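You operate a simulated robot arm through the tools that you are given. There is no shell and no other tool.

You are at the controls of a simulated robot arm. One attempt, no reset.

JOB
Give the blue pot one level scoop of plant feed.
Fine: lid off the feed tub, scoop back in its place, lid on again. Set down upright: scoop.

Only the result counts: the job must be done as asked and must still hold three seconds after the hand-in. Knocking over, shifting, dropping, spilling or breaking anything else fails it. A push-on lid holds only when it is set on centred and level and pressed home; a screw cap is set on level and turned clockwise until tight.

ROBOT AND FRAMES
A 7-joint arm with a two-finger parallel gripper, fixed in place. Base frame: the origin is at the foot of the arm, x ahead of it, y to its left, z up; the work surface is at about z = 780. Readings come in mm, rad, newtons and seconds.
With the tool pointing down near the work surface it reaches from about 220 to 680 mm from the base axis. Its first joint turns from -1.152 to 1.152 rad. Payload 2.4 kg.
The TCP is the grasp point between the finger pads, 30 mm short of the fingertips. In the tool frame z runs along the fingers and y along their closing line. Largest opening 94 mm; finger width 28, thickness 10; the body of the gripper, 50 by 96 mm, starts 55 mm behind the TCP.
Orientation is that of the tool frame in the base frame, as [roll, pitch, yaw] about the fixed x, y, z axes, in that order (R = Rz(yaw) Ry(pitch) Rx(roll)). With the fingers straight down and closing along the base's y, the tool's x points along the base's -x, its y along +y and its z along -z.

CONTROLS
- The arm moves only by the tool move_arm. Its argument "motion" is a list of rows, each an object of numbers (a shift or turn left out is 0, a gripper value left out holds the last): "tx", "ty", "tz": the shift along the tool's x, y, z in m; "wx", "wy", "wz": the turn, a rotation vector about the tool's x, y, z in rad; "claw": the gripper command, from -1 (shut) to 1 (fully open), values between in proportion. In form: [{"tx": .., "ty": .., "tz": .., "wx": .., "wy": .., "wz": .., "claw": ..}, ...]. A call has 1 to 20 rows; each row shifts and turns the commanded pose from where the row before left it, along the tool's axes as they then stand. A row lasts 0.2 s, in which the tool goes at most 50 mm and 0.15 rad; a call with a longer step from one row to the next is refused whole, and so is a gripper value outside its range. Where a pose cannot be reached the arm comes as near as it can. A force on the tool above 70 N (or 10 N above the force at the start of the call, whichever is more), or a blocked arm, ends the call early, and 0.2 s more pass. Each finger travels about 153 mm/s and halts on what it meets, pressing with about 38 N; the grip force reading is that of the motor and also rises with nothing between the fingers. The clock runs only during rows and for 0.2 s after the last one: add rows that do not move to give the fingers time. It gives the time, the measured TCP pose, the force on the tool (base axes), the opening and the grip force at its end, in the units of the frame above (readings bear some noise), with the torque about the TCP (base axes, N m) and any sound that the robot's microphone picked up.
- Cameras (640 x 400 px; columns grow to the right, rows downward): "scene" is fixed at [38.9, 470.4, 1455.2]; the picture's right is [-0.77, -0.64, 0.00], its down [-0.29, 0.35, -0.89] and it looks along [0.57, -0.68, -0.46] (base axes); focal length 281 px, centre (320, 200). "wrist" rides on the gripper at [76, 14, -102] in the tool frame; the picture's right is [-0.18, 0.98, 0.00], its down [-0.75, -0.14, -0.64] and it looks along [-0.63, -0.12, 0.77] (tool axes); focal length 243 px, centre (320, 200). There is no depth. A picture from a camera that has moved, and an enlarged one, comes with that camera's place and axes in the base frame and with its lens.
- get_image(camera): a new picture of that camera. No time passes.
- inspect(camera, box): a new picture of the part [left, top, right, bottom] of that camera's present view, enlarged. No time passes.
- close_job(): hands the job in; it is judged then, once.

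Places have to be worked out from the pictures, the camera data and where the tool is seen. Open the gripper and draw the arm clear of the work before you hand the job in, unless the task says otherwise.

The tools are called after "Call:" by a JSON object that holds its "api" and its "payload". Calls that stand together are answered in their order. move_arm: Moves the arm, as the interface text tells. Its arguments: {"type":"object","properties":{"motion":{"type":"array","items":{"type":"object","properties":{"tx":{"type":"number"},"ty":{"type":"number"},"tz":{"type":"number"},"wx":{"type":"number"},"wy":{"type":"number"},"wz":{"type":"number"},"claw":{"type":"number"}}}}},"required":["motion"]} The other tools are called the same way: get_image (camera) takes a picture; inspect (camera, box) takes an enlarged picture of a part of a camera's view; close_job () hands the job in.

At the start:

```text
time_s: 0.0
eef_pos: [348.9, -178.8, 1276.6]
ee_rot: [-3.141, 0.0, -3.141]
contact_force: [-0.1, 0.4, 0.1]
torque: [0.0, 0.03, -0.05]
finger_gap: 93.8
grip_force: 0.1
```

scene: 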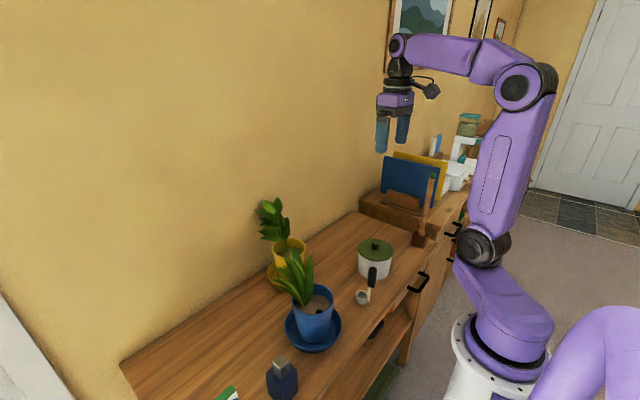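
wrist: 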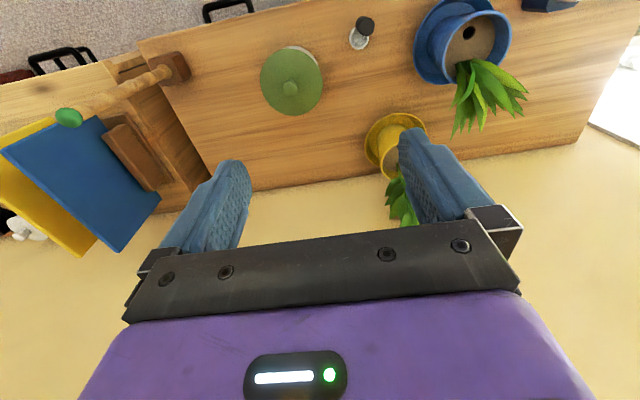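

I'll begin by looking closely at the tub, the scoop and the blue pot from both cameras.

Call:
{"api": "inspect", "payload": {"camera": "scene", "box": [240, 190, 440, 400]}}

Call:
{"api": "inspect", "payload": {"camera": "wrist", "box": [240, 0, 540, 160]}}

Call:
{"api": "inspect", "payload": {"camera": "scene", "box": [330, 225, 430, 315]}}

```text
1.90 times, centred on (340, 295) of scene
camera zoom: at [38.9, 470.4, 1455.2], right [-0.77, -0.64, 0.0], down [-0.29, 0.35, -0.89], along [0.57, -0.68, -0.46], focal length 536 px, centre (282, 19)
```

zoom: 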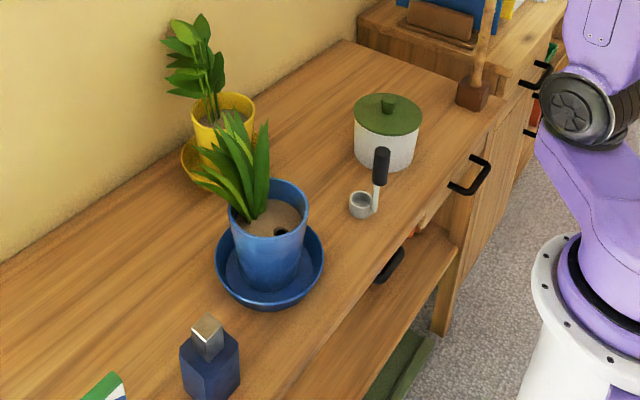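

```text
2.13 times, centred on (390, 80) of wrist
camera zoom: at [273.9, -164.6, 1379.1], right [0.18, 0.98, 0.0], down [0.75, -0.14, 0.64], along [0.63, -0.12, -0.77], focal length 518 px, centre (171, 456)
```

zoom: 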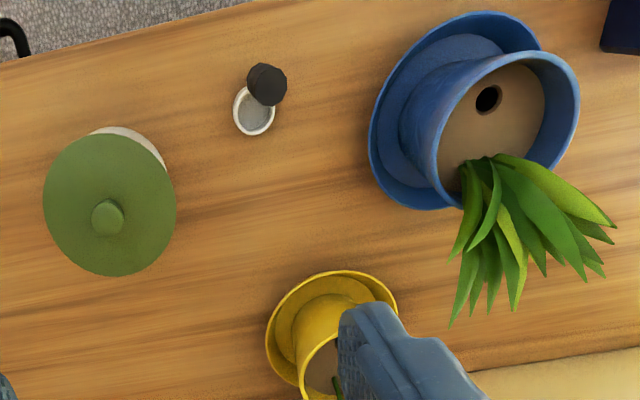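

```text
4.44 times, centred on (380, 270) of scene
camera zoom: at [38.9, 470.4, 1455.2], right [-0.77, -0.64, 0.0], down [-0.29, 0.35, -0.89], along [0.57, -0.68, -0.46], focal length 1250 px, centre (53, -111)
```

zoom: 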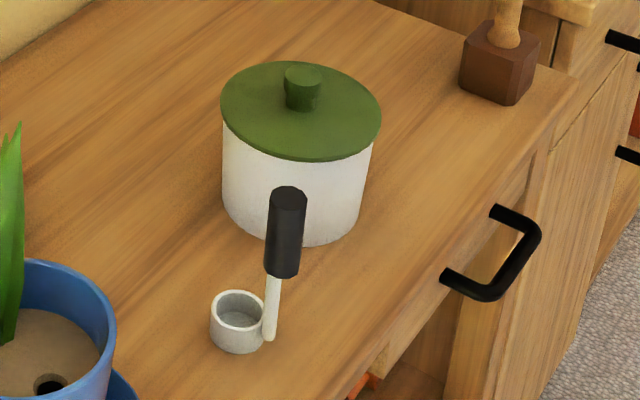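

The scoop has an upright handle and stands near [343,-96]. The tub is near [388,-240] and has a knobbed lid. I'll move down to above the lid for a closer look.

Call:
{"api": "move_arm", "payload": {"motion": [{"tx": -0.007, "ty": -0.01, "tz": 0.045}, {"tx": -0.007, "ty": -0.01, "tz": 0.045}, {"tx": -0.007, "ty": -0.01, "tz": 0.045}, {"tx": -0.006, "ty": -0.01, "tz": 0.045}, {"tx": -0.006, "ty": -0.01, "tz": 0.045}, {"tx": -0.006, "ty": -0.01, "tz": 0.045}, {}]}}

Call:
{"api": "get_image", "payload": {"camera": "wrist"}}

Call:
{"api": "get_image", "payload": {"camera": "scene"}}

```text
time_s: 1.6
eef_pos: [391.2, -241.6, 1007.1]
ee_rot: [3.141, 0.001, 3.141]
contact_force: [-1.0, 0.0, 0.3]
torque: [-0.01, 0.0, 0.0]
finger_gap: 93.9
grip_force: 0.1
```

```text
taken
camera wrist: at [315.8, -226.3, 1108.2], right [0.18, 0.98, 0.0], down [0.75, -0.14, 0.64], along [0.63, -0.12, -0.77], focal length 243 px, centre (320, 200)
```

wrist: 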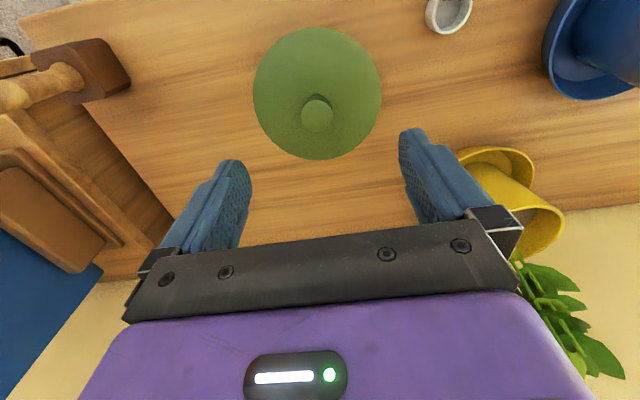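

```text
taken
```

scene: 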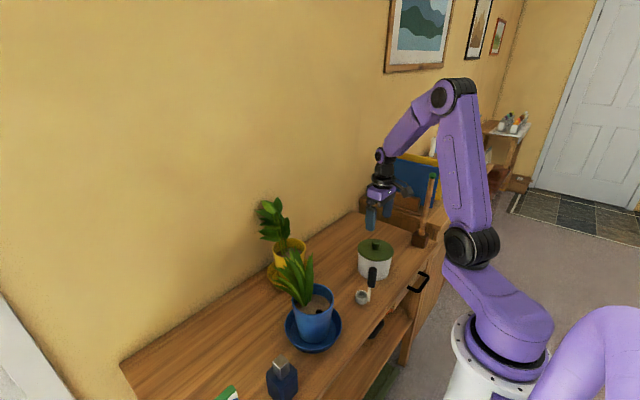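

The knob is about 30 mm across, near [393,-243.5], with its top near z 890. I'll line up over it and go down to z 930, then check again.

Call:
{"api": "move_arm", "payload": {"motion": [{"tx": -0.002, "ty": -0.002, "tz": 0.04}, {"tz": 0.037}, {}, {}]}}

Call:
{"api": "get_image", "payload": {"camera": "wrist"}}

Call:
{"api": "inspect", "payload": {"camera": "scene", "box": [330, 195, 430, 315]}}

```text
time_s: 2.6
eef_pos: [390.9, -238.0, 930.7]
ee_rot: [3.141, 0.002, 3.141]
contact_force: [0.3, 0.2, -0.5]
torque: [0.02, -0.04, 0.02]
finger_gap: 93.9
grip_force: 0.2
```

```text
taken
camera wrist: at [316.2, -224.9, 1033.6], right [0.18, 0.98, 0.0], down [0.75, -0.14, 0.64], along [0.63, -0.12, -0.77], focal length 243 px, centre (320, 200)
```

wrist: 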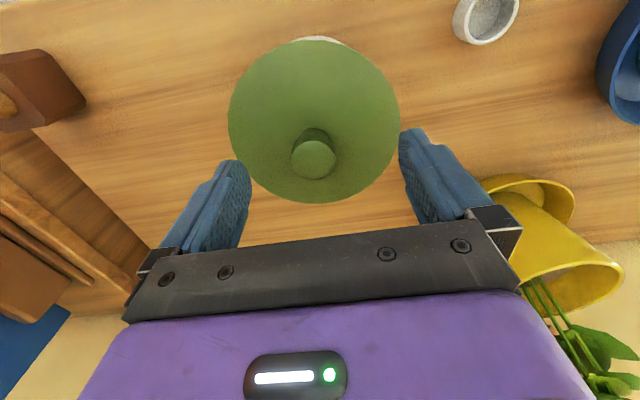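

```text
3.33 times, centred on (380, 255) of scene
camera zoom: at [39.0, 470.4, 1455.2], right [-0.77, -0.64, 0.0], down [-0.29, 0.35, -0.89], along [0.57, -0.68, -0.46], focal length 938 px, centre (120, 17)
```

zoom: 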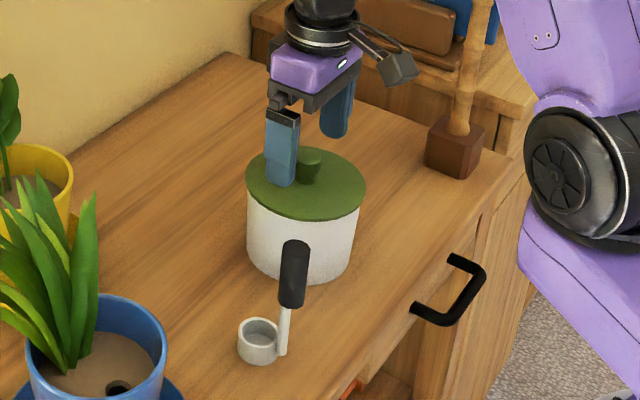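

In the tool frame the knob sits about 4 mm to -y and 3 mm to +x, and the lid plane is near z 866. I'll shift to correct that, go down to z 905 and close on the knob.

Call:
{"api": "move_arm", "payload": {"motion": [{"tx": -0.003, "ty": -0.004, "tz": 0.005}, {"tz": 0.01}, {"tz": 0.01}, {}]}}

Call:
{"api": "get_image", "payload": {"camera": "wrist"}}

Call:
{"api": "inspect", "payload": {"camera": "scene", "box": [340, 195, 420, 265]}}

```text
time_s: 3.6
eef_pos: [392.9, -244.5, 906.3]
ee_rot: [-3.141, -0.001, -3.141]
contact_force: [0.2, -0.1, 0.4]
torque: [-0.01, 0.02, -0.02]
finger_gap: 94.0
grip_force: 0.0
```

```text
taken
camera wrist: at [317.3, -230.4, 1008.5], right [0.18, 0.98, 0.0], down [0.75, -0.14, 0.64], along [0.63, -0.12, -0.77], focal length 243 px, centre (320, 200)
```

wrist: 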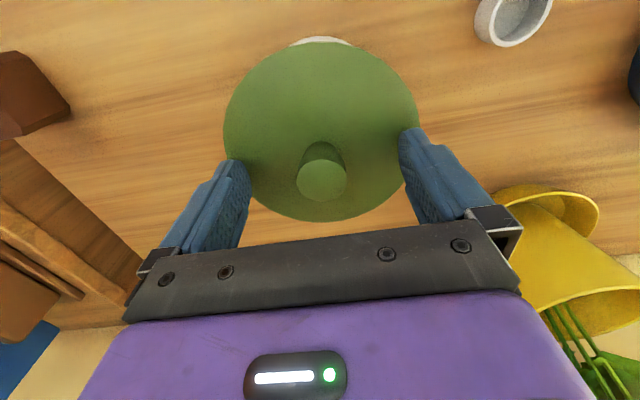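

```text
5.71 times, centred on (380, 230) of scene
camera zoom: at [39.0, 470.4, 1455.2], right [-0.77, -0.64, 0.0], down [-0.29, 0.35, -0.89], along [0.57, -0.68, -0.46], focal length 1607 px, centre (-23, 29)
```

zoom: 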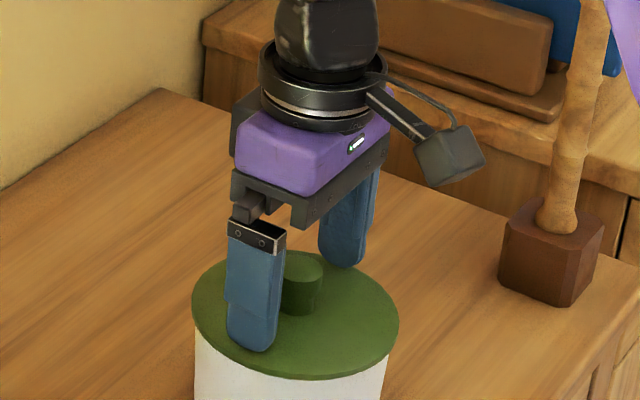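

The knob is centred between the fingers and the fingertips are just clear of the lid. I'll close the gripper now.

Call:
{"api": "move_arm", "payload": {"motion": [{"claw": -1}, {}, {}]}}

Call:
{"api": "get_image", "payload": {"camera": "wrist"}}

```text
time_s: 4.4
eef_pos: [391.8, -244.8, 905.8]
ee_rot: [3.142, -0.001, 3.14]
contact_force: [0.2, -0.1, 0.2]
torque: [0.02, -0.02, -0.03]
finger_gap: 25.5
grip_force: 38.0
heard: snap
```

```text
taken
camera wrist: at [317.3, -230.4, 1008.6], right [0.18, 0.98, 0.0], down [0.75, -0.14, 0.64], along [0.63, -0.12, -0.77], focal length 243 px, centre (320, 200)
```

wrist: 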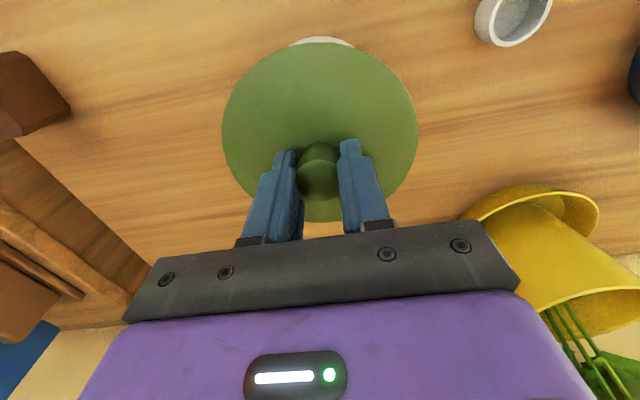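

The knob is gripped at 25.5 mm, and I heard a snap. I'll lift slowly and see whether the lid comes away cleanly.

Call:
{"api": "move_arm", "payload": {"motion": [{"tz": -0.003}, {"tz": -0.004}, {"tz": -0.005}, {"tz": -0.01}, {}]}}

Call:
{"api": "get_image", "payload": {"camera": "wrist"}}

Call:
{"api": "inspect", "payload": {"camera": "scene", "box": [330, 195, 430, 315]}}

```text
time_s: 5.6
eef_pos: [393.2, -245.5, 928.3]
ee_rot: [3.141, 0.0, -3.14]
contact_force: [0.5, 0.5, 0.5]
torque: [-0.03, 0.0, 0.03]
finger_gap: 25.9
grip_force: 38.2
```

```text
taken
camera wrist: at [316.9, -230.4, 1030.4], right [0.18, 0.98, 0.0], down [0.75, -0.14, 0.64], along [0.63, -0.12, -0.77], focal length 243 px, centre (320, 200)
```

wrist: 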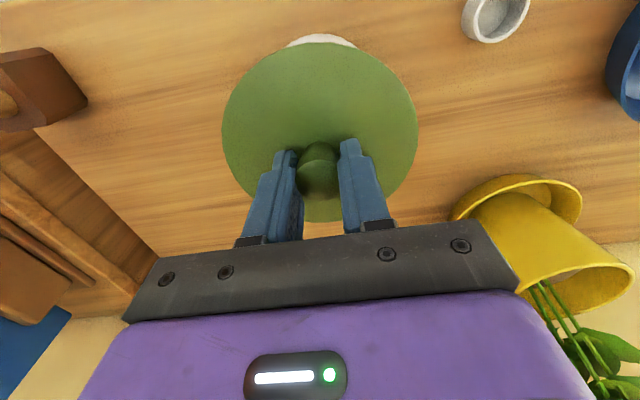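

```text
3.33 times, centred on (380, 255) of scene
camera zoom: at [39.0, 470.4, 1455.2], right [-0.77, -0.64, 0.0], down [-0.29, 0.35, -0.89], along [0.57, -0.68, -0.46], focal length 938 px, centre (120, 17)
```

zoom: 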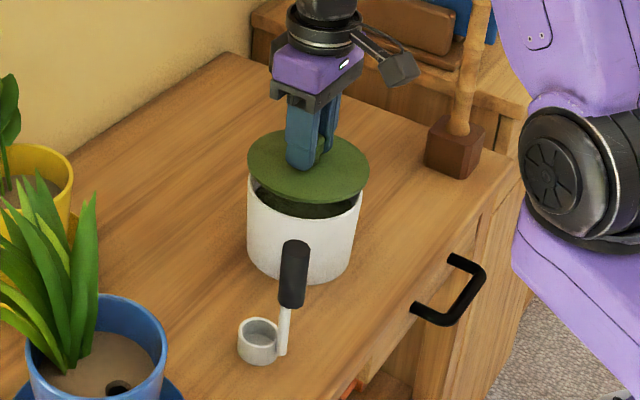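

The lid is free and hanging level. I'll raise it, carry it to the clear spot between the tub and the wall at about [540,-235], and lower it part way.

Call:
{"api": "move_arm", "payload": {"motion": [{"tz": -0.03}, {"tz": -0.02}, {"tx": -0.035, "ty": 0.002}, {"tx": -0.035, "ty": 0.002}, {"tx": -0.035, "ty": 0.002}, {"tx": -0.025, "ty": 0.002}, {"tx": -0.017, "ty": 0.002}, {}, {"tz": 0.04}, {"tz": 0.04}, {"tz": 0.04}, {}, {}]}}

Call:
{"api": "get_image", "payload": {"camera": "wrist"}}

Call:
{"api": "inspect", "payload": {"camera": "scene", "box": [310, 195, 430, 315]}}

```text
time_s: 8.4
eef_pos: [543.1, -236.3, 855.1]
ee_rot: [3.14, 0.002, -3.142]
contact_force: [-0.5, -0.2, -0.1]
torque: [0.0, 0.03, 0.02]
finger_gap: 25.6
grip_force: 37.4
```

```text
taken
camera wrist: at [467.7, -221.5, 957.6], right [0.18, 0.98, 0.0], down [0.75, -0.14, 0.64], along [0.63, -0.12, -0.77], focal length 243 px, centre (320, 200)
```

wrist: 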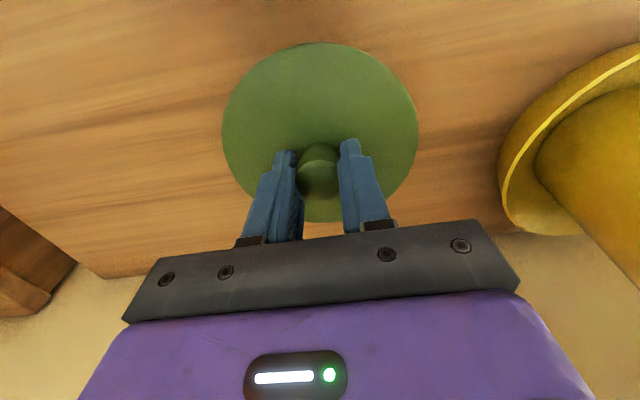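

```text
3.33 times, centred on (370, 255) of scene
camera zoom: at [39.0, 470.4, 1455.2], right [-0.77, -0.64, 0.0], down [-0.29, 0.35, -0.89], along [0.57, -0.68, -0.46], focal length 938 px, centre (153, 17)
```

zoom: 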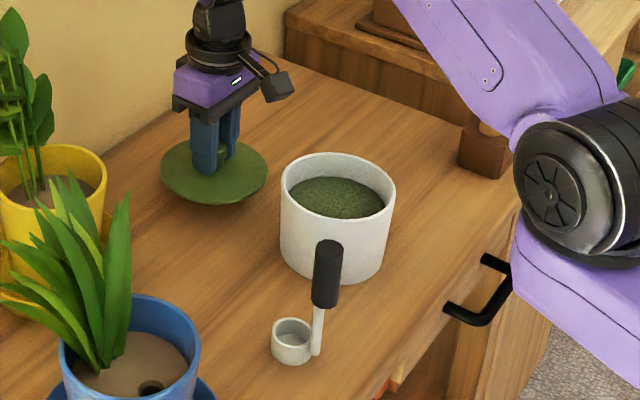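

The tub is open, with green feed about 25 mm below its rim, and the lid is over a clear spot. I'll lower it carefully to feel for the table.

Call:
{"api": "move_arm", "payload": {"motion": [{"tz": 0.008}, {"tz": 0.007}, {"tz": 0.003}, {}]}}

Call:
{"api": "inspect", "payload": {"camera": "scene", "box": [330, 195, 390, 255]}}

Call:
{"api": "inspect", "payload": {"camera": "wrist", "box": [180, 20, 460, 250]}}

```text
time_s: 9.4
eef_pos: [541.4, -235.6, 837.7]
ee_rot: [3.141, 0.0, -3.14]
contact_force: [0.4, -0.5, -0.4]
torque: [0.0, -0.01, 0.0]
finger_gap: 25.8
grip_force: 37.9
```

```text
6.67 times, centred on (360, 225) of scene
camera zoom: at [39.0, 470.4, 1455.2], right [-0.77, -0.64, 0.0], down [-0.29, 0.35, -0.89], along [0.57, -0.68, -0.46], focal length 1875 px, centre (53, 33)
```

zoom: 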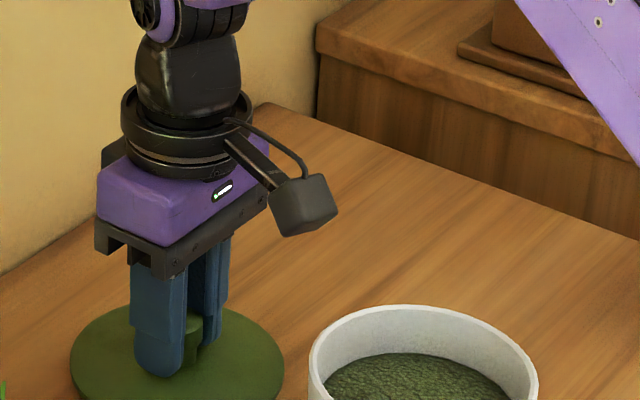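

```text
1.74 times, centred on (320, 135) of wrist
camera zoom: at [465.0, -221.2, 940.7], right [0.18, 0.98, 0.0], down [0.75, -0.14, 0.64], along [0.63, -0.12, -0.77], focal length 422 px, centre (320, 313)
```

zoom: 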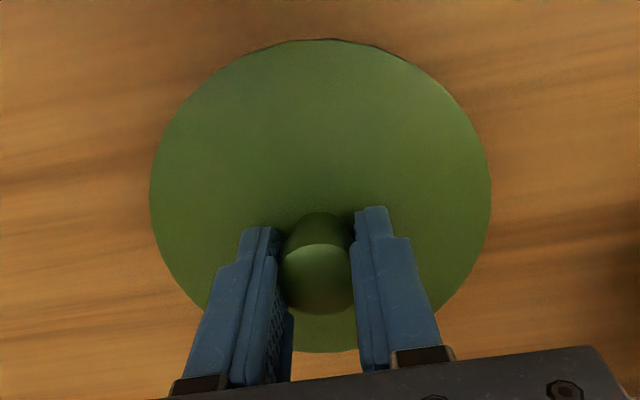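

Still no contact at z 838.6. I'll keep lowering in 2 mm steps and watch the force.

Call:
{"api": "move_arm", "payload": {"motion": [{"tz": 0.002}, {"tz": 0.002}, {}]}}

Call:
{"api": "move_arm", "payload": {"motion": [{"tz": 0.002}, {"tz": 0.001}, {}]}}

Call:
{"api": "move_arm", "payload": {"motion": [{"tz": 0.001}, {"tz": 0.001}, {}]}}

```text
time_s: 10.2
eef_pos: [539.9, -235.2, 834.5]
ee_rot: [3.142, -0.001, 3.141]
contact_force: [-0.2, 0.1, -0.4]
torque: [0.01, 0.01, 0.03]
finger_gap: 25.9
grip_force: 38.1
```

```text
time_s: 11.0
eef_pos: [540.4, -235.0, 832.1]
ee_rot: [-3.141, 0.0, 3.141]
contact_force: [0.1, 0.2, -0.1]
torque: [0.0, -0.01, -0.01]
finger_gap: 25.7
grip_force: 37.7
```

```text
time_s: 11.8
eef_pos: [541.0, -235.6, 830.4]
ee_rot: [3.141, 0.001, -3.141]
contact_force: [0.8, 0.0, -1.4]
torque: [0.01, 0.04, 0.02]
finger_gap: 25.6
grip_force: 38.3
```

No clear contact yet. I'll continue in 1 mm steps.

Call:
{"api": "move_arm", "payload": {"motion": [{"tz": 0.001}, {"tz": 0.001}, {}]}}

Call:
{"api": "move_arm", "payload": {"motion": [{"tz": 0.001}, {"tz": 0.001}, {}]}}

```text
time_s: 12.6
eef_pos: [539.4, -234.9, 827.5]
ee_rot: [3.141, 0.001, -3.141]
contact_force: [0.2, -0.6, 0.0]
torque: [0.01, 0.01, 0.02]
finger_gap: 25.7
grip_force: 38.5
```

```text
time_s: 13.4
eef_pos: [540.8, -235.4, 826.2]
ee_rot: [-3.141, 0.0, -3.141]
contact_force: [-0.1, 0.2, -0.7]
torque: [0.01, 0.01, 0.04]
finger_gap: 25.6
grip_force: 37.8
```

Call:
{"api": "inspect", "payload": {"camera": "wrist", "box": [180, 20, 460, 250]}}

Call:
{"api": "move_arm", "payload": {"motion": [{"tz": 0.001}, {"tz": 0.001}, {}]}}

Call:
{"api": "move_arm", "payload": {"motion": [{"tz": 0.001}, {"tz": 0.001}, {}]}}

```text
1.74 times, centred on (320, 135) of wrist
camera zoom: at [464.8, -220.3, 928.7], right [0.18, 0.98, 0.0], down [0.75, -0.14, 0.64], along [0.63, -0.12, -0.77], focal length 422 px, centre (320, 313)
```

zoom: 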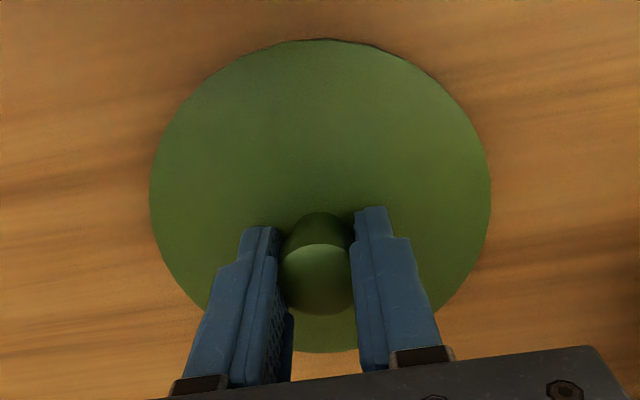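

```text
time_s: 14.2
eef_pos: [539.3, -235.9, 822.8]
ee_rot: [-3.14, 0.002, 3.14]
contact_force: [0.3, 0.6, 0.2]
torque: [0.0, 0.04, -0.02]
finger_gap: 25.7
grip_force: 37.8
```

```text
time_s: 15.0
eef_pos: [539.7, -235.7, 822.3]
ee_rot: [3.141, 0.002, -3.141]
contact_force: [0.0, -0.4, -0.2]
torque: [-0.02, -0.02, -0.03]
finger_gap: 25.5
grip_force: 38.2
```

Commanded z is now 821.6 and there's still no contact, so I'll keep going in 1 mm steps.

Call:
{"api": "move_arm", "payload": {"motion": [{"tz": 0.001}, {}]}}

Call:
{"api": "move_arm", "payload": {"motion": [{"tz": 0.001}, {}]}}

Call:
{"api": "move_arm", "payload": {"motion": [{"tz": 0.001}, {}]}}

Call:
{"api": "inspect", "payload": {"camera": "scene", "box": [330, 205, 390, 265]}}

```text
time_s: 15.6
eef_pos: [540.2, -236.4, 820.1]
ee_rot: [3.14, 0.001, 3.141]
contact_force: [-0.5, 1.0, -1.0]
torque: [0.01, 0.02, 0.01]
finger_gap: 25.7
grip_force: 38.0
```

```text
time_s: 16.2
eef_pos: [540.1, -237.2, 819.9]
ee_rot: [-3.141, 0.001, 3.141]
contact_force: [-3.0, 2.6, 11.3]
torque: [0.13, 0.21, -0.05]
finger_gap: 25.7
grip_force: 38.0
```

```text
time_s: 16.8
eef_pos: [540.4, -236.8, 819.3]
ee_rot: [-3.141, 0.002, 3.141]
contact_force: [-5.8, 3.2, 23.8]
torque: [0.11, 0.6, -0.02]
finger_gap: 25.6
grip_force: 37.8
```

```text
6.67 times, centred on (360, 235) of scene
camera zoom: at [38.4, 470.7, 1455.1], right [-0.77, -0.64, 0.0], down [-0.29, 0.35, -0.89], along [0.57, -0.68, -0.46], focal length 1875 px, centre (53, -33)
```

zoom: 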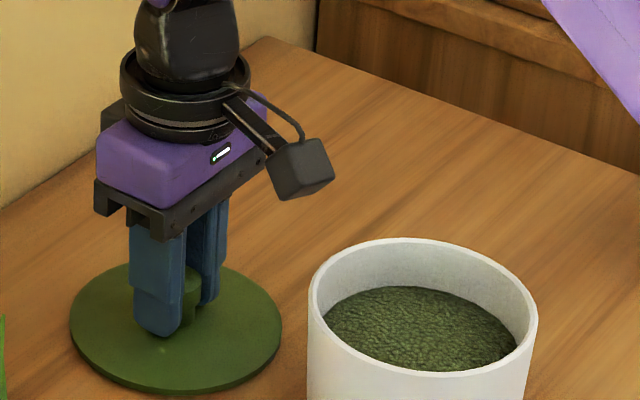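

The lid touches the table at z 820, with 24 N on it now. I'll ease off 1.5 mm, open the gripper and rise.

Call:
{"api": "move_arm", "payload": {"motion": [{"tz": -0.0015}, {"claw": 0.0}, {}, {}, {"tz": -0.02}, {"tz": -0.04}, {"tz": -0.05}, {"tz": -0.05}, {}]}}

Call:
{"api": "get_image", "payload": {"camera": "wrist"}}

Call:
{"api": "inspect", "payload": {"camera": "scene", "box": [310, 195, 430, 315]}}

```text
time_s: 18.8
eef_pos: [539.8, -235.2, 980.0]
ee_rot: [3.141, 0.001, -3.141]
contact_force: [-0.3, 0.0, 1.2]
torque: [-0.02, 0.05, -0.01]
finger_gap: 46.9
grip_force: 0.0
```

```text
taken
camera wrist: at [465.5, -219.9, 1082.3], right [0.18, 0.98, 0.0], down [0.75, -0.14, 0.64], along [0.63, -0.12, -0.77], focal length 243 px, centre (320, 200)
```

wrist: 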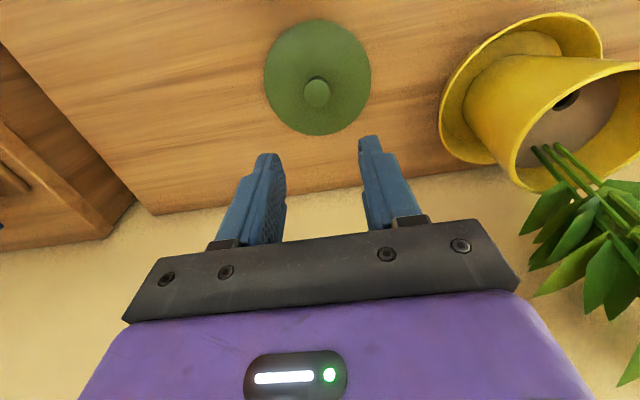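

```text
3.33 times, centred on (370, 255) of scene
camera zoom: at [38.9, 470.5, 1455.2], right [-0.77, -0.64, 0.0], down [-0.29, 0.35, -0.89], along [0.57, -0.68, -0.46], focal length 938 px, centre (153, 17)
```

zoom: 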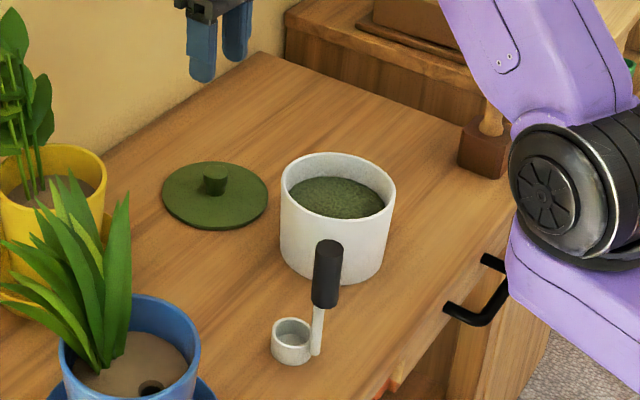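

The lid is resting upright on the table. I'll fly over to the scoop with the fingers well above everything and look at its handle up close.

Call:
{"api": "move_arm", "payload": {"motion": [{"tx": 0.036, "ty": 0.0217, "claw": 1}, {"tx": 0.036, "ty": 0.0217}, {"tx": 0.036, "ty": 0.0217}, {"tx": 0.036, "ty": 0.0217}, {"tx": 0.036, "ty": 0.0217}, {"tx": 0.037, "ty": 0.0213}, {}, {}]}}

Call:
{"api": "get_image", "payload": {"camera": "wrist"}}

Call:
{"api": "inspect", "payload": {"camera": "scene", "box": [310, 195, 430, 315]}}

```text
time_s: 20.6
eef_pos: [320.8, -105.2, 977.5]
ee_rot: [3.142, 0.0, -3.141]
contact_force: [-0.7, 0.8, -0.8]
torque: [-0.04, 0.01, -0.01]
finger_gap: 94.1
grip_force: 0.0
```

```text
taken
camera wrist: at [246.1, -89.1, 1081.1], right [0.18, 0.98, 0.0], down [0.75, -0.14, 0.64], along [0.63, -0.12, -0.77], focal length 243 px, centre (320, 200)
```

wrist: 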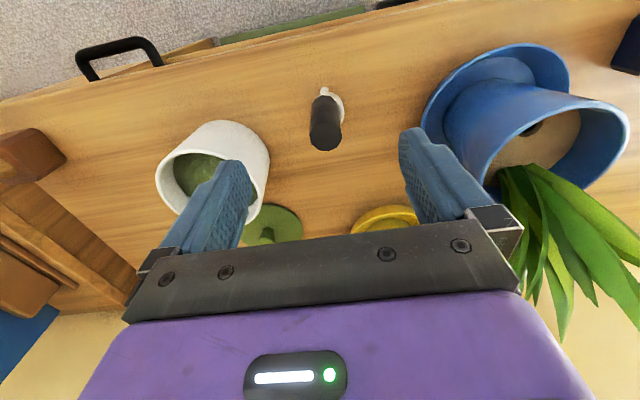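

```text
3.33 times, centred on (370, 255) of scene
camera zoom: at [38.9, 470.5, 1455.2], right [-0.77, -0.64, 0.0], down [-0.29, 0.35, -0.89], along [0.57, -0.68, -0.46], focal length 938 px, centre (153, 17)
```

zoom: 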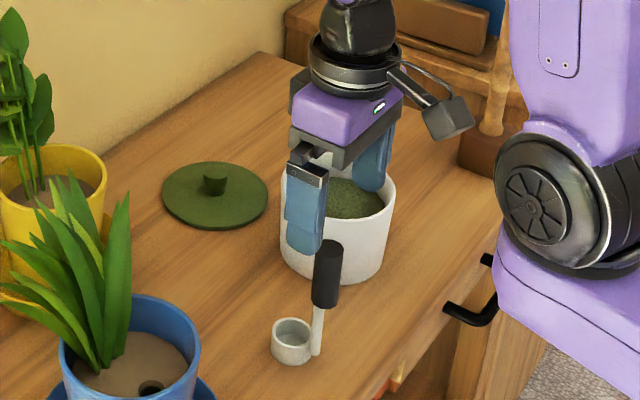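

Call:
{"api": "inspect", "payload": {"camera": "wrist", "box": [270, 70, 390, 160]}}

Call:
{"api": "inspect", "payload": {"camera": "wrist", "box": [400, 20, 640, 300]}}

Call:
{"api": "inspect", "payload": {"camera": "scene", "box": [350, 260, 390, 310]}}

Call:
{"api": "inspect", "payload": {"camera": "scene", "box": [270, 240, 350, 360]}}

```text
4.44 times, centred on (330, 115) of wrist
camera zoom: at [246.1, -89.1, 1081.1], right [0.18, 0.98, 0.0], down [0.75, -0.14, 0.64], along [0.63, -0.12, -0.77], focal length 1078 px, centre (276, 578)
```

zoom: 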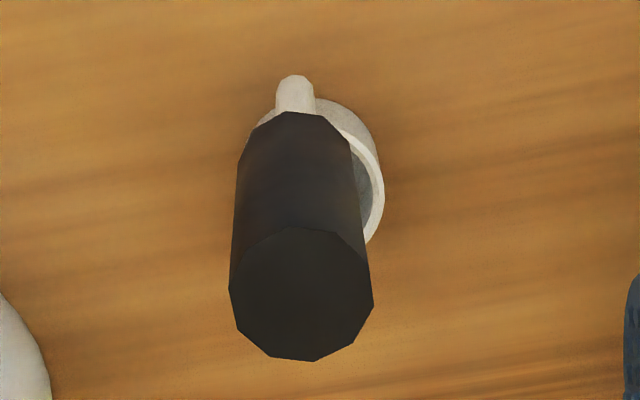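

```text
1.43 times, centred on (520, 160) of wrist
camera zoom: at [246.1, -89.1, 1081.1], right [0.18, 0.98, 0.0], down [0.75, -0.14, 0.64], along [0.63, -0.12, -0.77], focal length 347 px, centre (34, 257)
```

zoom: 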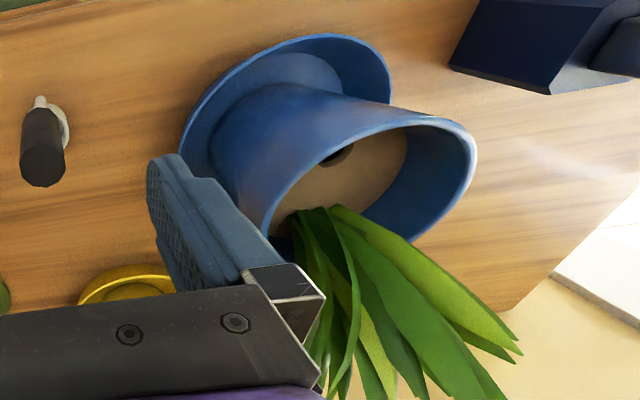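

```text
8.00 times, centred on (370, 285) of scene
camera zoom: at [38.9, 470.5, 1455.2], right [-0.77, -0.64, 0.0], down [-0.29, 0.35, -0.89], along [0.57, -0.68, -0.46], focal length 2250 px, centre (-80, -480)
```

zoom: 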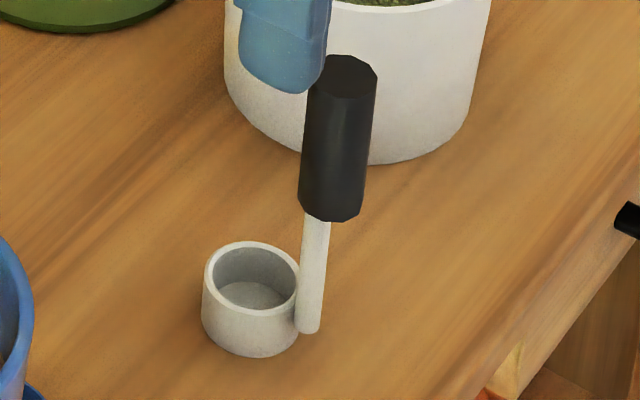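

```text
3.33 times, centred on (310, 300) of scene
camera zoom: at [38.9, 470.5, 1455.2], right [-0.77, -0.64, 0.0], down [-0.29, 0.35, -0.89], along [0.57, -0.68, -0.46], focal length 938 px, centre (353, -133)
```

zoom: 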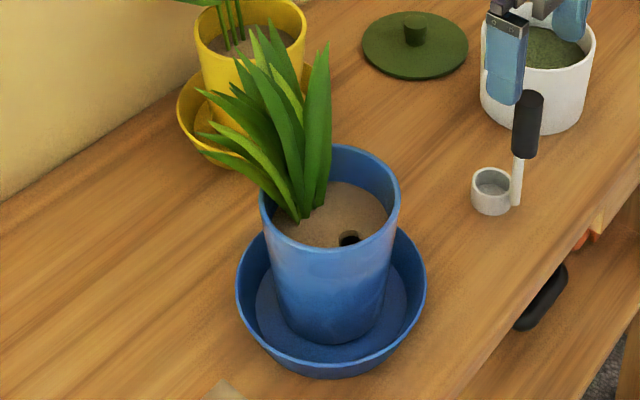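

The scoop handle is vertical at about [327,-101], with a black grip from z 845 to 910, and the cup sits towards +x and slightly +y of it. Before gripping, I'll test with the empty hand, in clear air, whether the pouring pose can be reached. That pose is yaw -90°, then tilting the tool towards +y.

Call:
{"api": "move_arm", "payload": {"motion": [{"tz": -0.035}, {"tz": -0.035, "tx": -0.02}, {"tx": -0.025, "ty": 0.02}, {"ty": 0.02}, {"wz": 0.15}, {"wz": 0.15}, {"wz": 0.15}, {"wz": 0.15}, {"wz": 0.15}, {"wz": 0.15}, {"wz": 0.15}, {"wz": 0.15}, {"wz": 0.15}, {"wz": 0.15}, {"wz": 0.071}, {}, {}]}}

Call:
{"api": "get_image", "payload": {"camera": "wrist"}}

Call:
{"api": "get_image", "payload": {"camera": "scene"}}

```text
time_s: 24.2
eef_pos: [368.3, -66.1, 1051.1]
ee_rot: [3.141, -0.001, 1.572]
contact_force: [0.7, 0.4, -0.2]
torque: [0.01, -0.03, 0.01]
finger_gap: 94.1
grip_force: 0.1
```

```text
taken
camera wrist: at [383.5, 11.3, 1153.0], right [0.98, -0.18, 0.0], down [-0.14, -0.75, 0.64], along [-0.12, -0.63, -0.77], focal length 243 px, centre (320, 200)
```

wrist: 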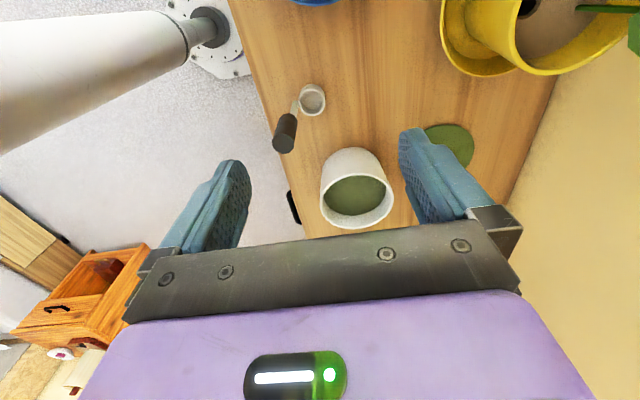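

```text
taken
```

scene: 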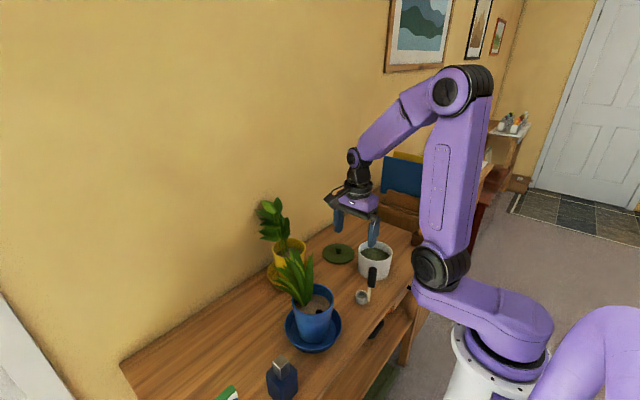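

The yaw is fine. This view gives a second bearing on the scoop, so I'll zoom in on it.

Call:
{"api": "inspect", "payload": {"camera": "wrist", "box": [260, 70, 350, 160]}}

Call:
{"api": "inspect", "payload": {"camera": "wrist", "box": [240, 0, 440, 240]}}

```text
4.44 times, centred on (305, 115) of wrist
camera zoom: at [383.5, 11.3, 1153.0], right [0.98, -0.18, 0.0], down [-0.14, -0.75, 0.64], along [-0.12, -0.63, -0.77], focal length 1078 px, centre (387, 578)
```

zoom: 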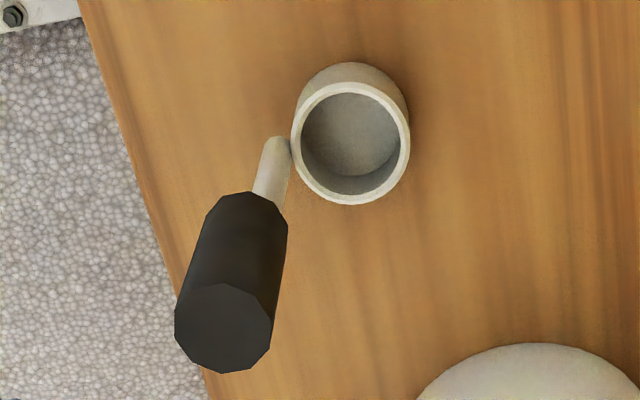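

```text
1.67 times, centred on (340, 120) of wrist
camera zoom: at [383.5, 11.3, 1153.0], right [0.98, -0.18, 0.0], down [-0.14, -0.75, 0.64], along [-0.12, -0.63, -0.77], focal length 404 px, centre (287, 333)
```

zoom: 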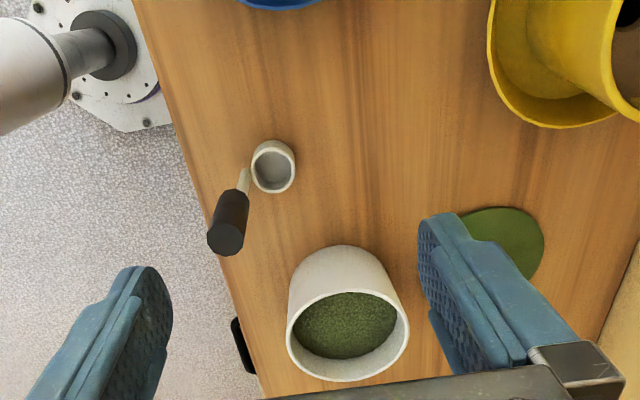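

The handle is at about [322,-101]. I'll finish the reachability test by tilting the empty tool about its y axis to about 120°.

Call:
{"api": "move_arm", "payload": {"motion": [{"wy": 0.15}, {"wy": 0.15}, {"wy": 0.15}, {"wy": 0.15}, {"wy": 0.15}, {"wy": 0.15}, {"wy": 0.15}, {"wy": 0.15}, {"wy": 0.15}, {"wy": 0.15}, {}, {}]}}

Call:
{"api": "get_image", "payload": {"camera": "wrist"}}

Call:
{"api": "get_image", "payload": {"camera": "scene"}}

```text
time_s: 26.8
eef_pos: [368.2, -65.9, 1050.0]
ee_rot: [3.139, -1.502, 1.576]
contact_force: [0.3, 0.2, 0.3]
torque: [0.02, 0.01, -0.01]
finger_gap: 94.0
grip_force: 0.1
```

```text
taken
camera wrist: at [383.4, -162.4, 1133.6], right [0.98, -0.01, -0.18], down [-0.14, -0.69, -0.71], along [-0.12, 0.72, -0.68], focal length 243 px, centre (320, 200)
```

wrist: 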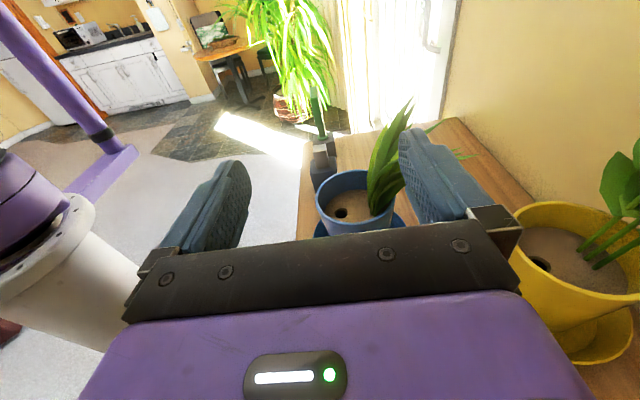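

```text
taken
```

scene: 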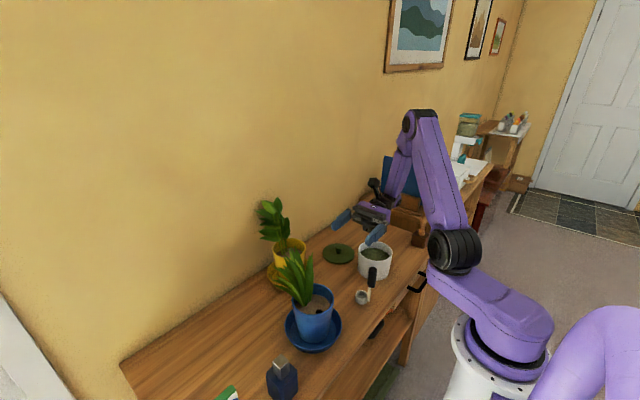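

It reached 1.5 rad, with a clear view of the blue pot. I'll test 0.6 rad more.

Call:
{"api": "move_arm", "payload": {"motion": [{"wy": 0.15}, {"wy": 0.15}, {"wy": 0.15}, {"wy": 0.15}, {}, {}]}}

Call:
{"api": "get_image", "payload": {"camera": "scene"}}

Call:
{"api": "get_image", "payload": {"camera": "wrist"}}

```text
time_s: 28.2
eef_pos: [342.0, -50.4, 1048.9]
ee_rot: [0.001, -1.092, -1.572]
contact_force: [-0.5, -0.5, 0.0]
torque: [0.02, 0.02, 0.0]
finger_gap: 94.3
grip_force: 0.1
out of reach, approached as far as the arm can: row 4
```

```text
taken
```

scene: 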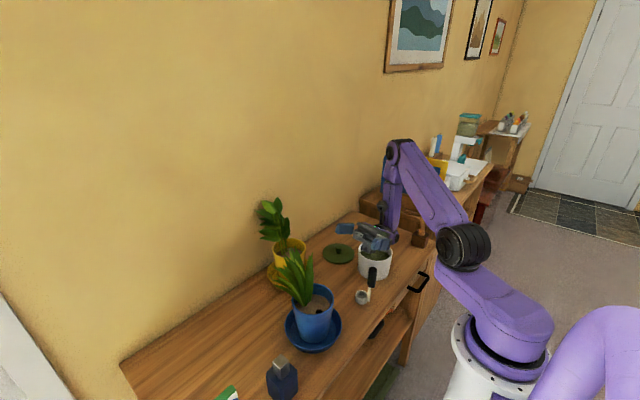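

```text
taken
camera wrist: at [358.1, -175.1, 1069.1], right [0.98, 0.09, -0.16], down [-0.14, -0.22, -0.96], along [-0.12, 0.97, -0.21], focal length 243 px, centre (320, 200)
```

wrist: 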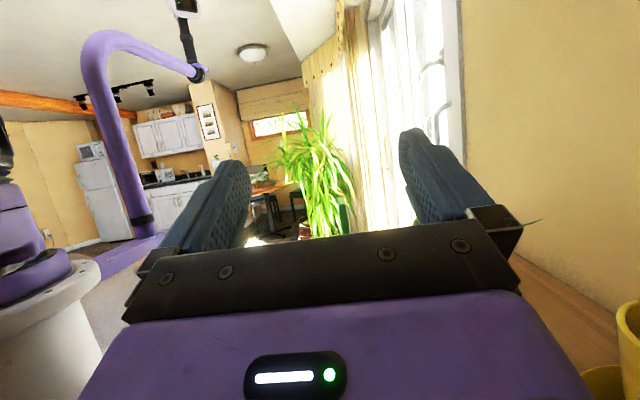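

About 2.05 rad is the limit here, which is enough. I'll reverse the tilt and return to upright.

Call:
{"api": "move_arm", "payload": {"motion": [{"wy": -0.15}, {"wy": -0.15}, {"wy": -0.15}, {"wy": -0.15}, {"wy": -0.15}, {"wy": -0.15}, {"wy": -0.15}, {"wy": -0.15}, {"wy": -0.15}, {"wy": -0.15}, {"wy": -0.15}, {"wy": -0.15}, {"wy": -0.15}, {"wy": -0.15}, {}, {}]}}

```text
time_s: 31.6
eef_pos: [343.9, -50.5, 1048.9]
ee_rot: [-3.141, 0.001, 1.571]
contact_force: [0.1, -0.1, 0.3]
torque: [-0.01, -0.04, -0.03]
finger_gap: 93.9
grip_force: 0.1
```

I'm upright again at about [343,-50.4,1049], yaw 90°. I'll grip the scoop in this yaw, so I'm moving above the handle with the fingertips at z 950 to check centring.

Call:
{"api": "move_arm", "payload": {"motion": [{"ty": -0.007, "tx": -0.017}, {"ty": -0.007, "tx": -0.017}, {"ty": -0.007, "tx": -0.0166}, {"tz": 0.035}, {"tz": 0.034}, {}, {}]}}

Call:
{"api": "get_image", "payload": {"camera": "wrist"}}

Call:
{"api": "inspect", "payload": {"camera": "scene", "box": [330, 225, 410, 315]}}

```text
time_s: 33.2
eef_pos: [320.3, -100.7, 980.8]
ee_rot: [-3.14, 0.0, 1.572]
contact_force: [0.3, 0.5, 0.7]
torque: [0.03, 0.02, 0.0]
finger_gap: 94.1
grip_force: 0.0
```

```text
taken
camera wrist: at [335.4, -23.3, 1082.9], right [0.98, -0.18, 0.0], down [-0.14, -0.75, 0.64], along [-0.12, -0.63, -0.77], focal length 243 px, centre (320, 200)
```

wrist: 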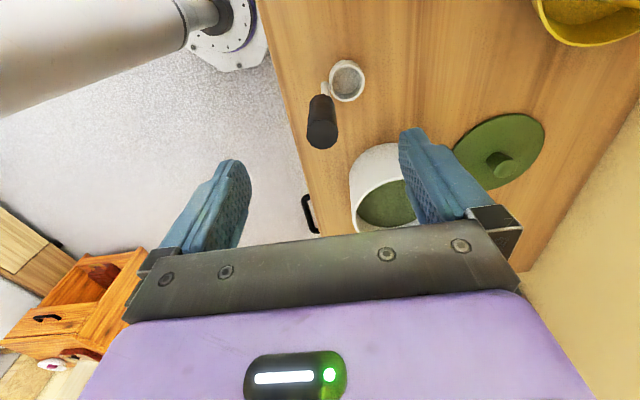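

```text
4.44 times, centred on (370, 270) of scene
camera zoom: at [39.0, 470.4, 1455.2], right [-0.77, -0.64, 0.0], down [-0.29, 0.35, -0.89], along [0.57, -0.68, -0.46], focal length 1250 px, centre (98, -111)
```

zoom: 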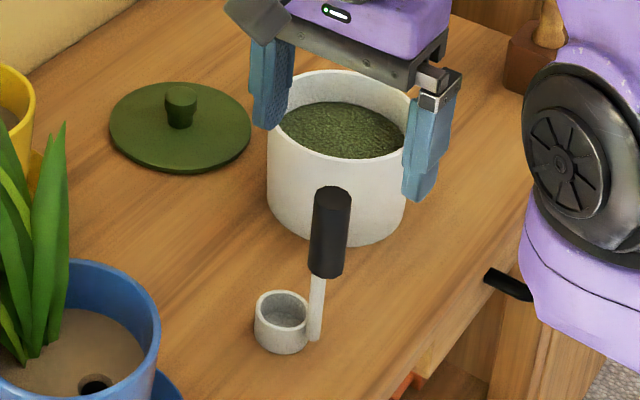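

The handle is centred to within about 1 mm. I'll make a tiny correction and go down so the pads surround the black grip, with TCP at about z 882.

Call:
{"api": "move_arm", "payload": {"motion": [{"ty": 0.001, "tx": -0.001, "tz": 0.03}, {"tz": 0.03}, {"tz": 0.02}, {"tz": 0.01}, {"tz": 0.008}, {}, {}]}}

Call:
{"api": "get_image", "payload": {"camera": "wrist"}}

Call:
{"api": "inspect", "payload": {"camera": "scene", "box": [330, 225, 410, 315]}}

```text
time_s: 34.8
eef_pos: [323.7, -99.6, 881.6]
ee_rot: [3.14, 0.001, 1.571]
contact_force: [0.2, -0.5, 0.2]
torque: [-0.01, 0.04, 0.01]
finger_gap: 94.0
grip_force: 0.1
```

```text
taken
camera wrist: at [338.6, -22.9, 984.5], right [0.98, -0.18, 0.0], down [-0.14, -0.75, 0.64], along [-0.12, -0.63, -0.77], focal length 243 px, centre (320, 200)
```

wrist: 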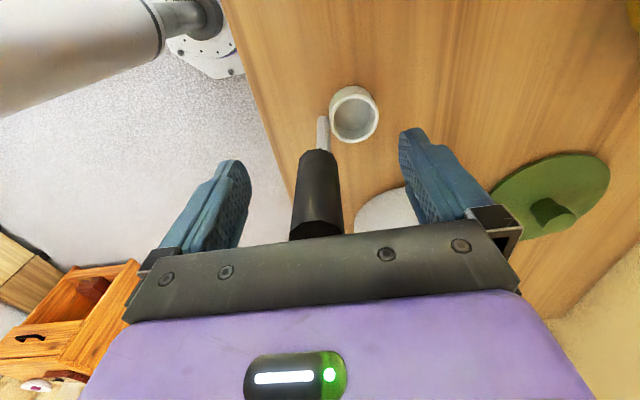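

```text
4.44 times, centred on (370, 270) of scene
camera zoom: at [39.0, 470.4, 1455.2], right [-0.77, -0.64, 0.0], down [-0.29, 0.35, -0.89], along [0.57, -0.68, -0.46], focal length 1250 px, centre (98, -111)
```

zoom: 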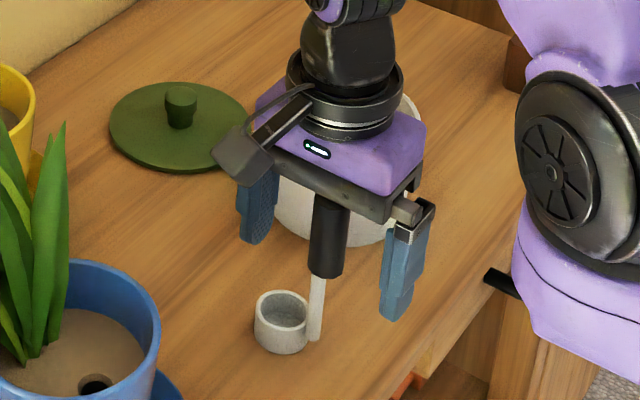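

The grip is between the fingers and centred to about 1 mm. I'll close in stages.

Call:
{"api": "move_arm", "payload": {"motion": [{"claw": 0.0}, {"claw": -0.3}, {"claw": -0.42}, {"claw": -0.48}, {"claw": -1}, {}, {}]}}

Call:
{"api": "get_image", "payload": {"camera": "wrist"}}

Call:
{"api": "inspect", "payload": {"camera": "scene", "box": [330, 225, 410, 315]}}

```text
time_s: 36.4
eef_pos: [323.4, -99.7, 882.4]
ee_rot: [3.141, -0.001, 1.571]
contact_force: [0.0, 0.0, -0.4]
torque: [0.04, 0.0, 0.0]
finger_gap: 23.4
grip_force: 37.6
```

```text
taken
camera wrist: at [338.6, -22.9, 984.6], right [0.98, -0.18, 0.0], down [-0.14, -0.75, 0.64], along [-0.12, -0.63, -0.77], focal length 243 px, centre (320, 200)
```

wrist: 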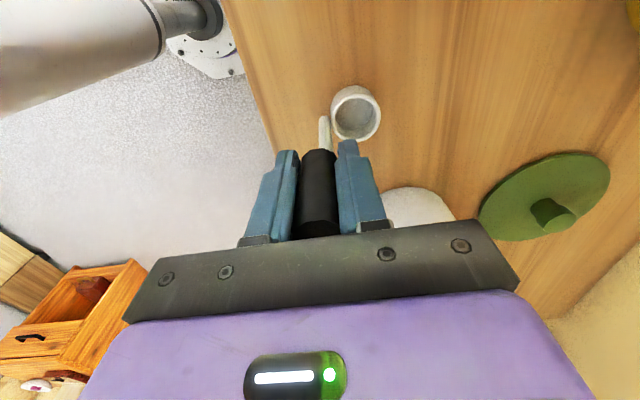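

```text
4.44 times, centred on (370, 270) of scene
camera zoom: at [39.0, 470.4, 1455.2], right [-0.77, -0.64, 0.0], down [-0.29, 0.35, -0.89], along [0.57, -0.68, -0.46], focal length 1250 px, centre (98, -111)
```

zoom: 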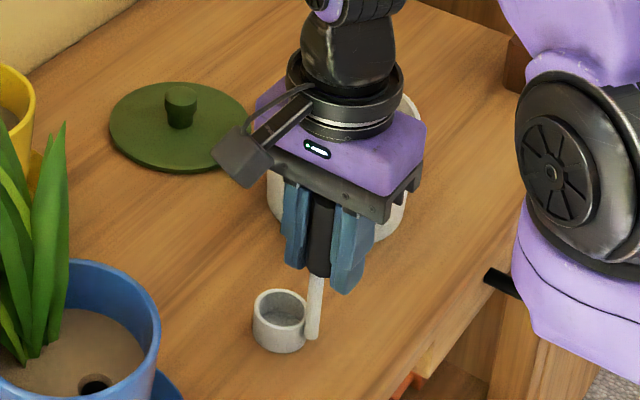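

The scoop is gripped (gap 23.4 mm) with TCP at about [323.5,-99.7,882], which I'll keep as its home pose. I'll lift it 125 mm and check that it hangs straight before moving to the tub.

Call:
{"api": "move_arm", "payload": {"motion": [{"tz": -0.005}, {"tz": -0.02}, {"tz": -0.035}, {"tz": -0.035}, {"tz": -0.03}, {}, {}]}}

Call:
{"api": "get_image", "payload": {"camera": "wrist"}}

Call:
{"api": "inspect", "payload": {"camera": "wrist", "box": [270, 70, 410, 170]}}

Call:
{"api": "inspect", "payload": {"camera": "scene", "box": [330, 185, 420, 285]}}

```text
time_s: 38.0
eef_pos: [320.0, -99.8, 1006.4]
ee_rot: [-3.141, 0.001, 1.569]
contact_force: [-0.6, 0.5, -1.3]
torque: [0.02, 0.0, -0.01]
finger_gap: 23.1
grip_force: 37.9
```

```text
taken
camera wrist: at [334.9, -22.2, 1109.9], right [0.98, -0.18, 0.0], down [-0.14, -0.75, 0.64], along [-0.12, -0.63, -0.77], focal length 243 px, centre (320, 200)
```

wrist: 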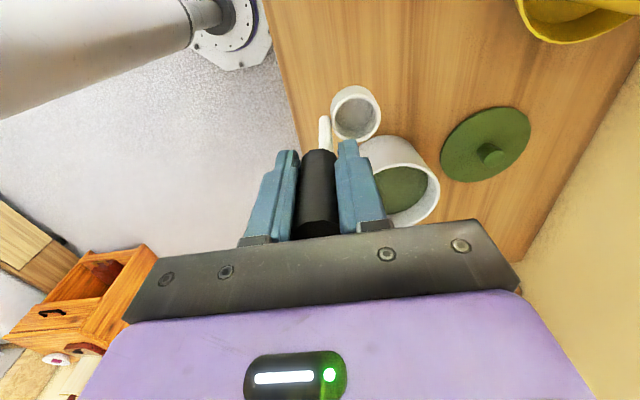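

```text
4.00 times, centred on (340, 120) of wrist
camera zoom: at [334.9, -22.2, 1109.9], right [0.98, -0.18, 0.0], down [-0.14, -0.75, 0.64], along [-0.12, -0.63, -0.77], focal length 970 px, centre (240, 520)
```

zoom: 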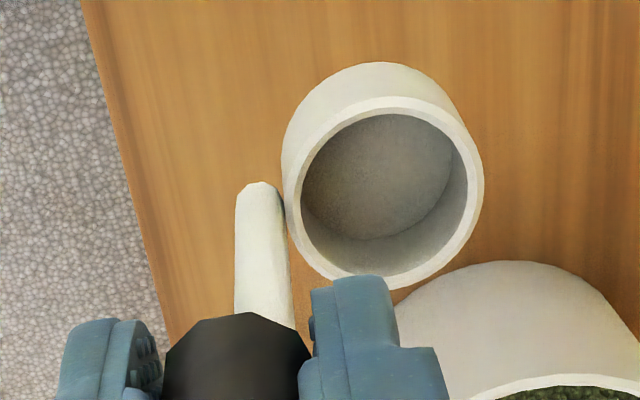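

```text
4.00 times, centred on (375, 235) of scene
camera zoom: at [39.0, 470.4, 1455.2], right [-0.77, -0.64, 0.0], down [-0.29, 0.35, -0.89], along [0.57, -0.68, -0.46], focal length 1125 px, centre (100, 60)
```

zoom: 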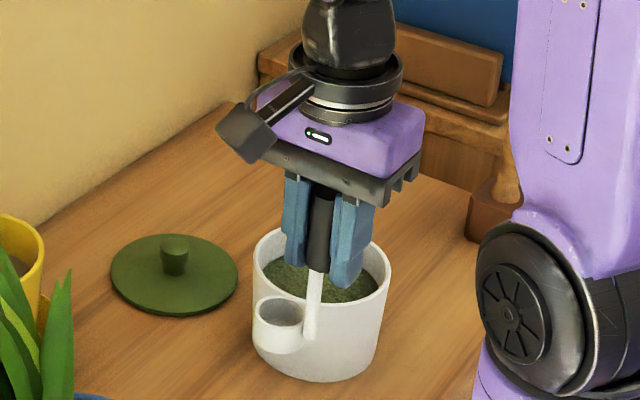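

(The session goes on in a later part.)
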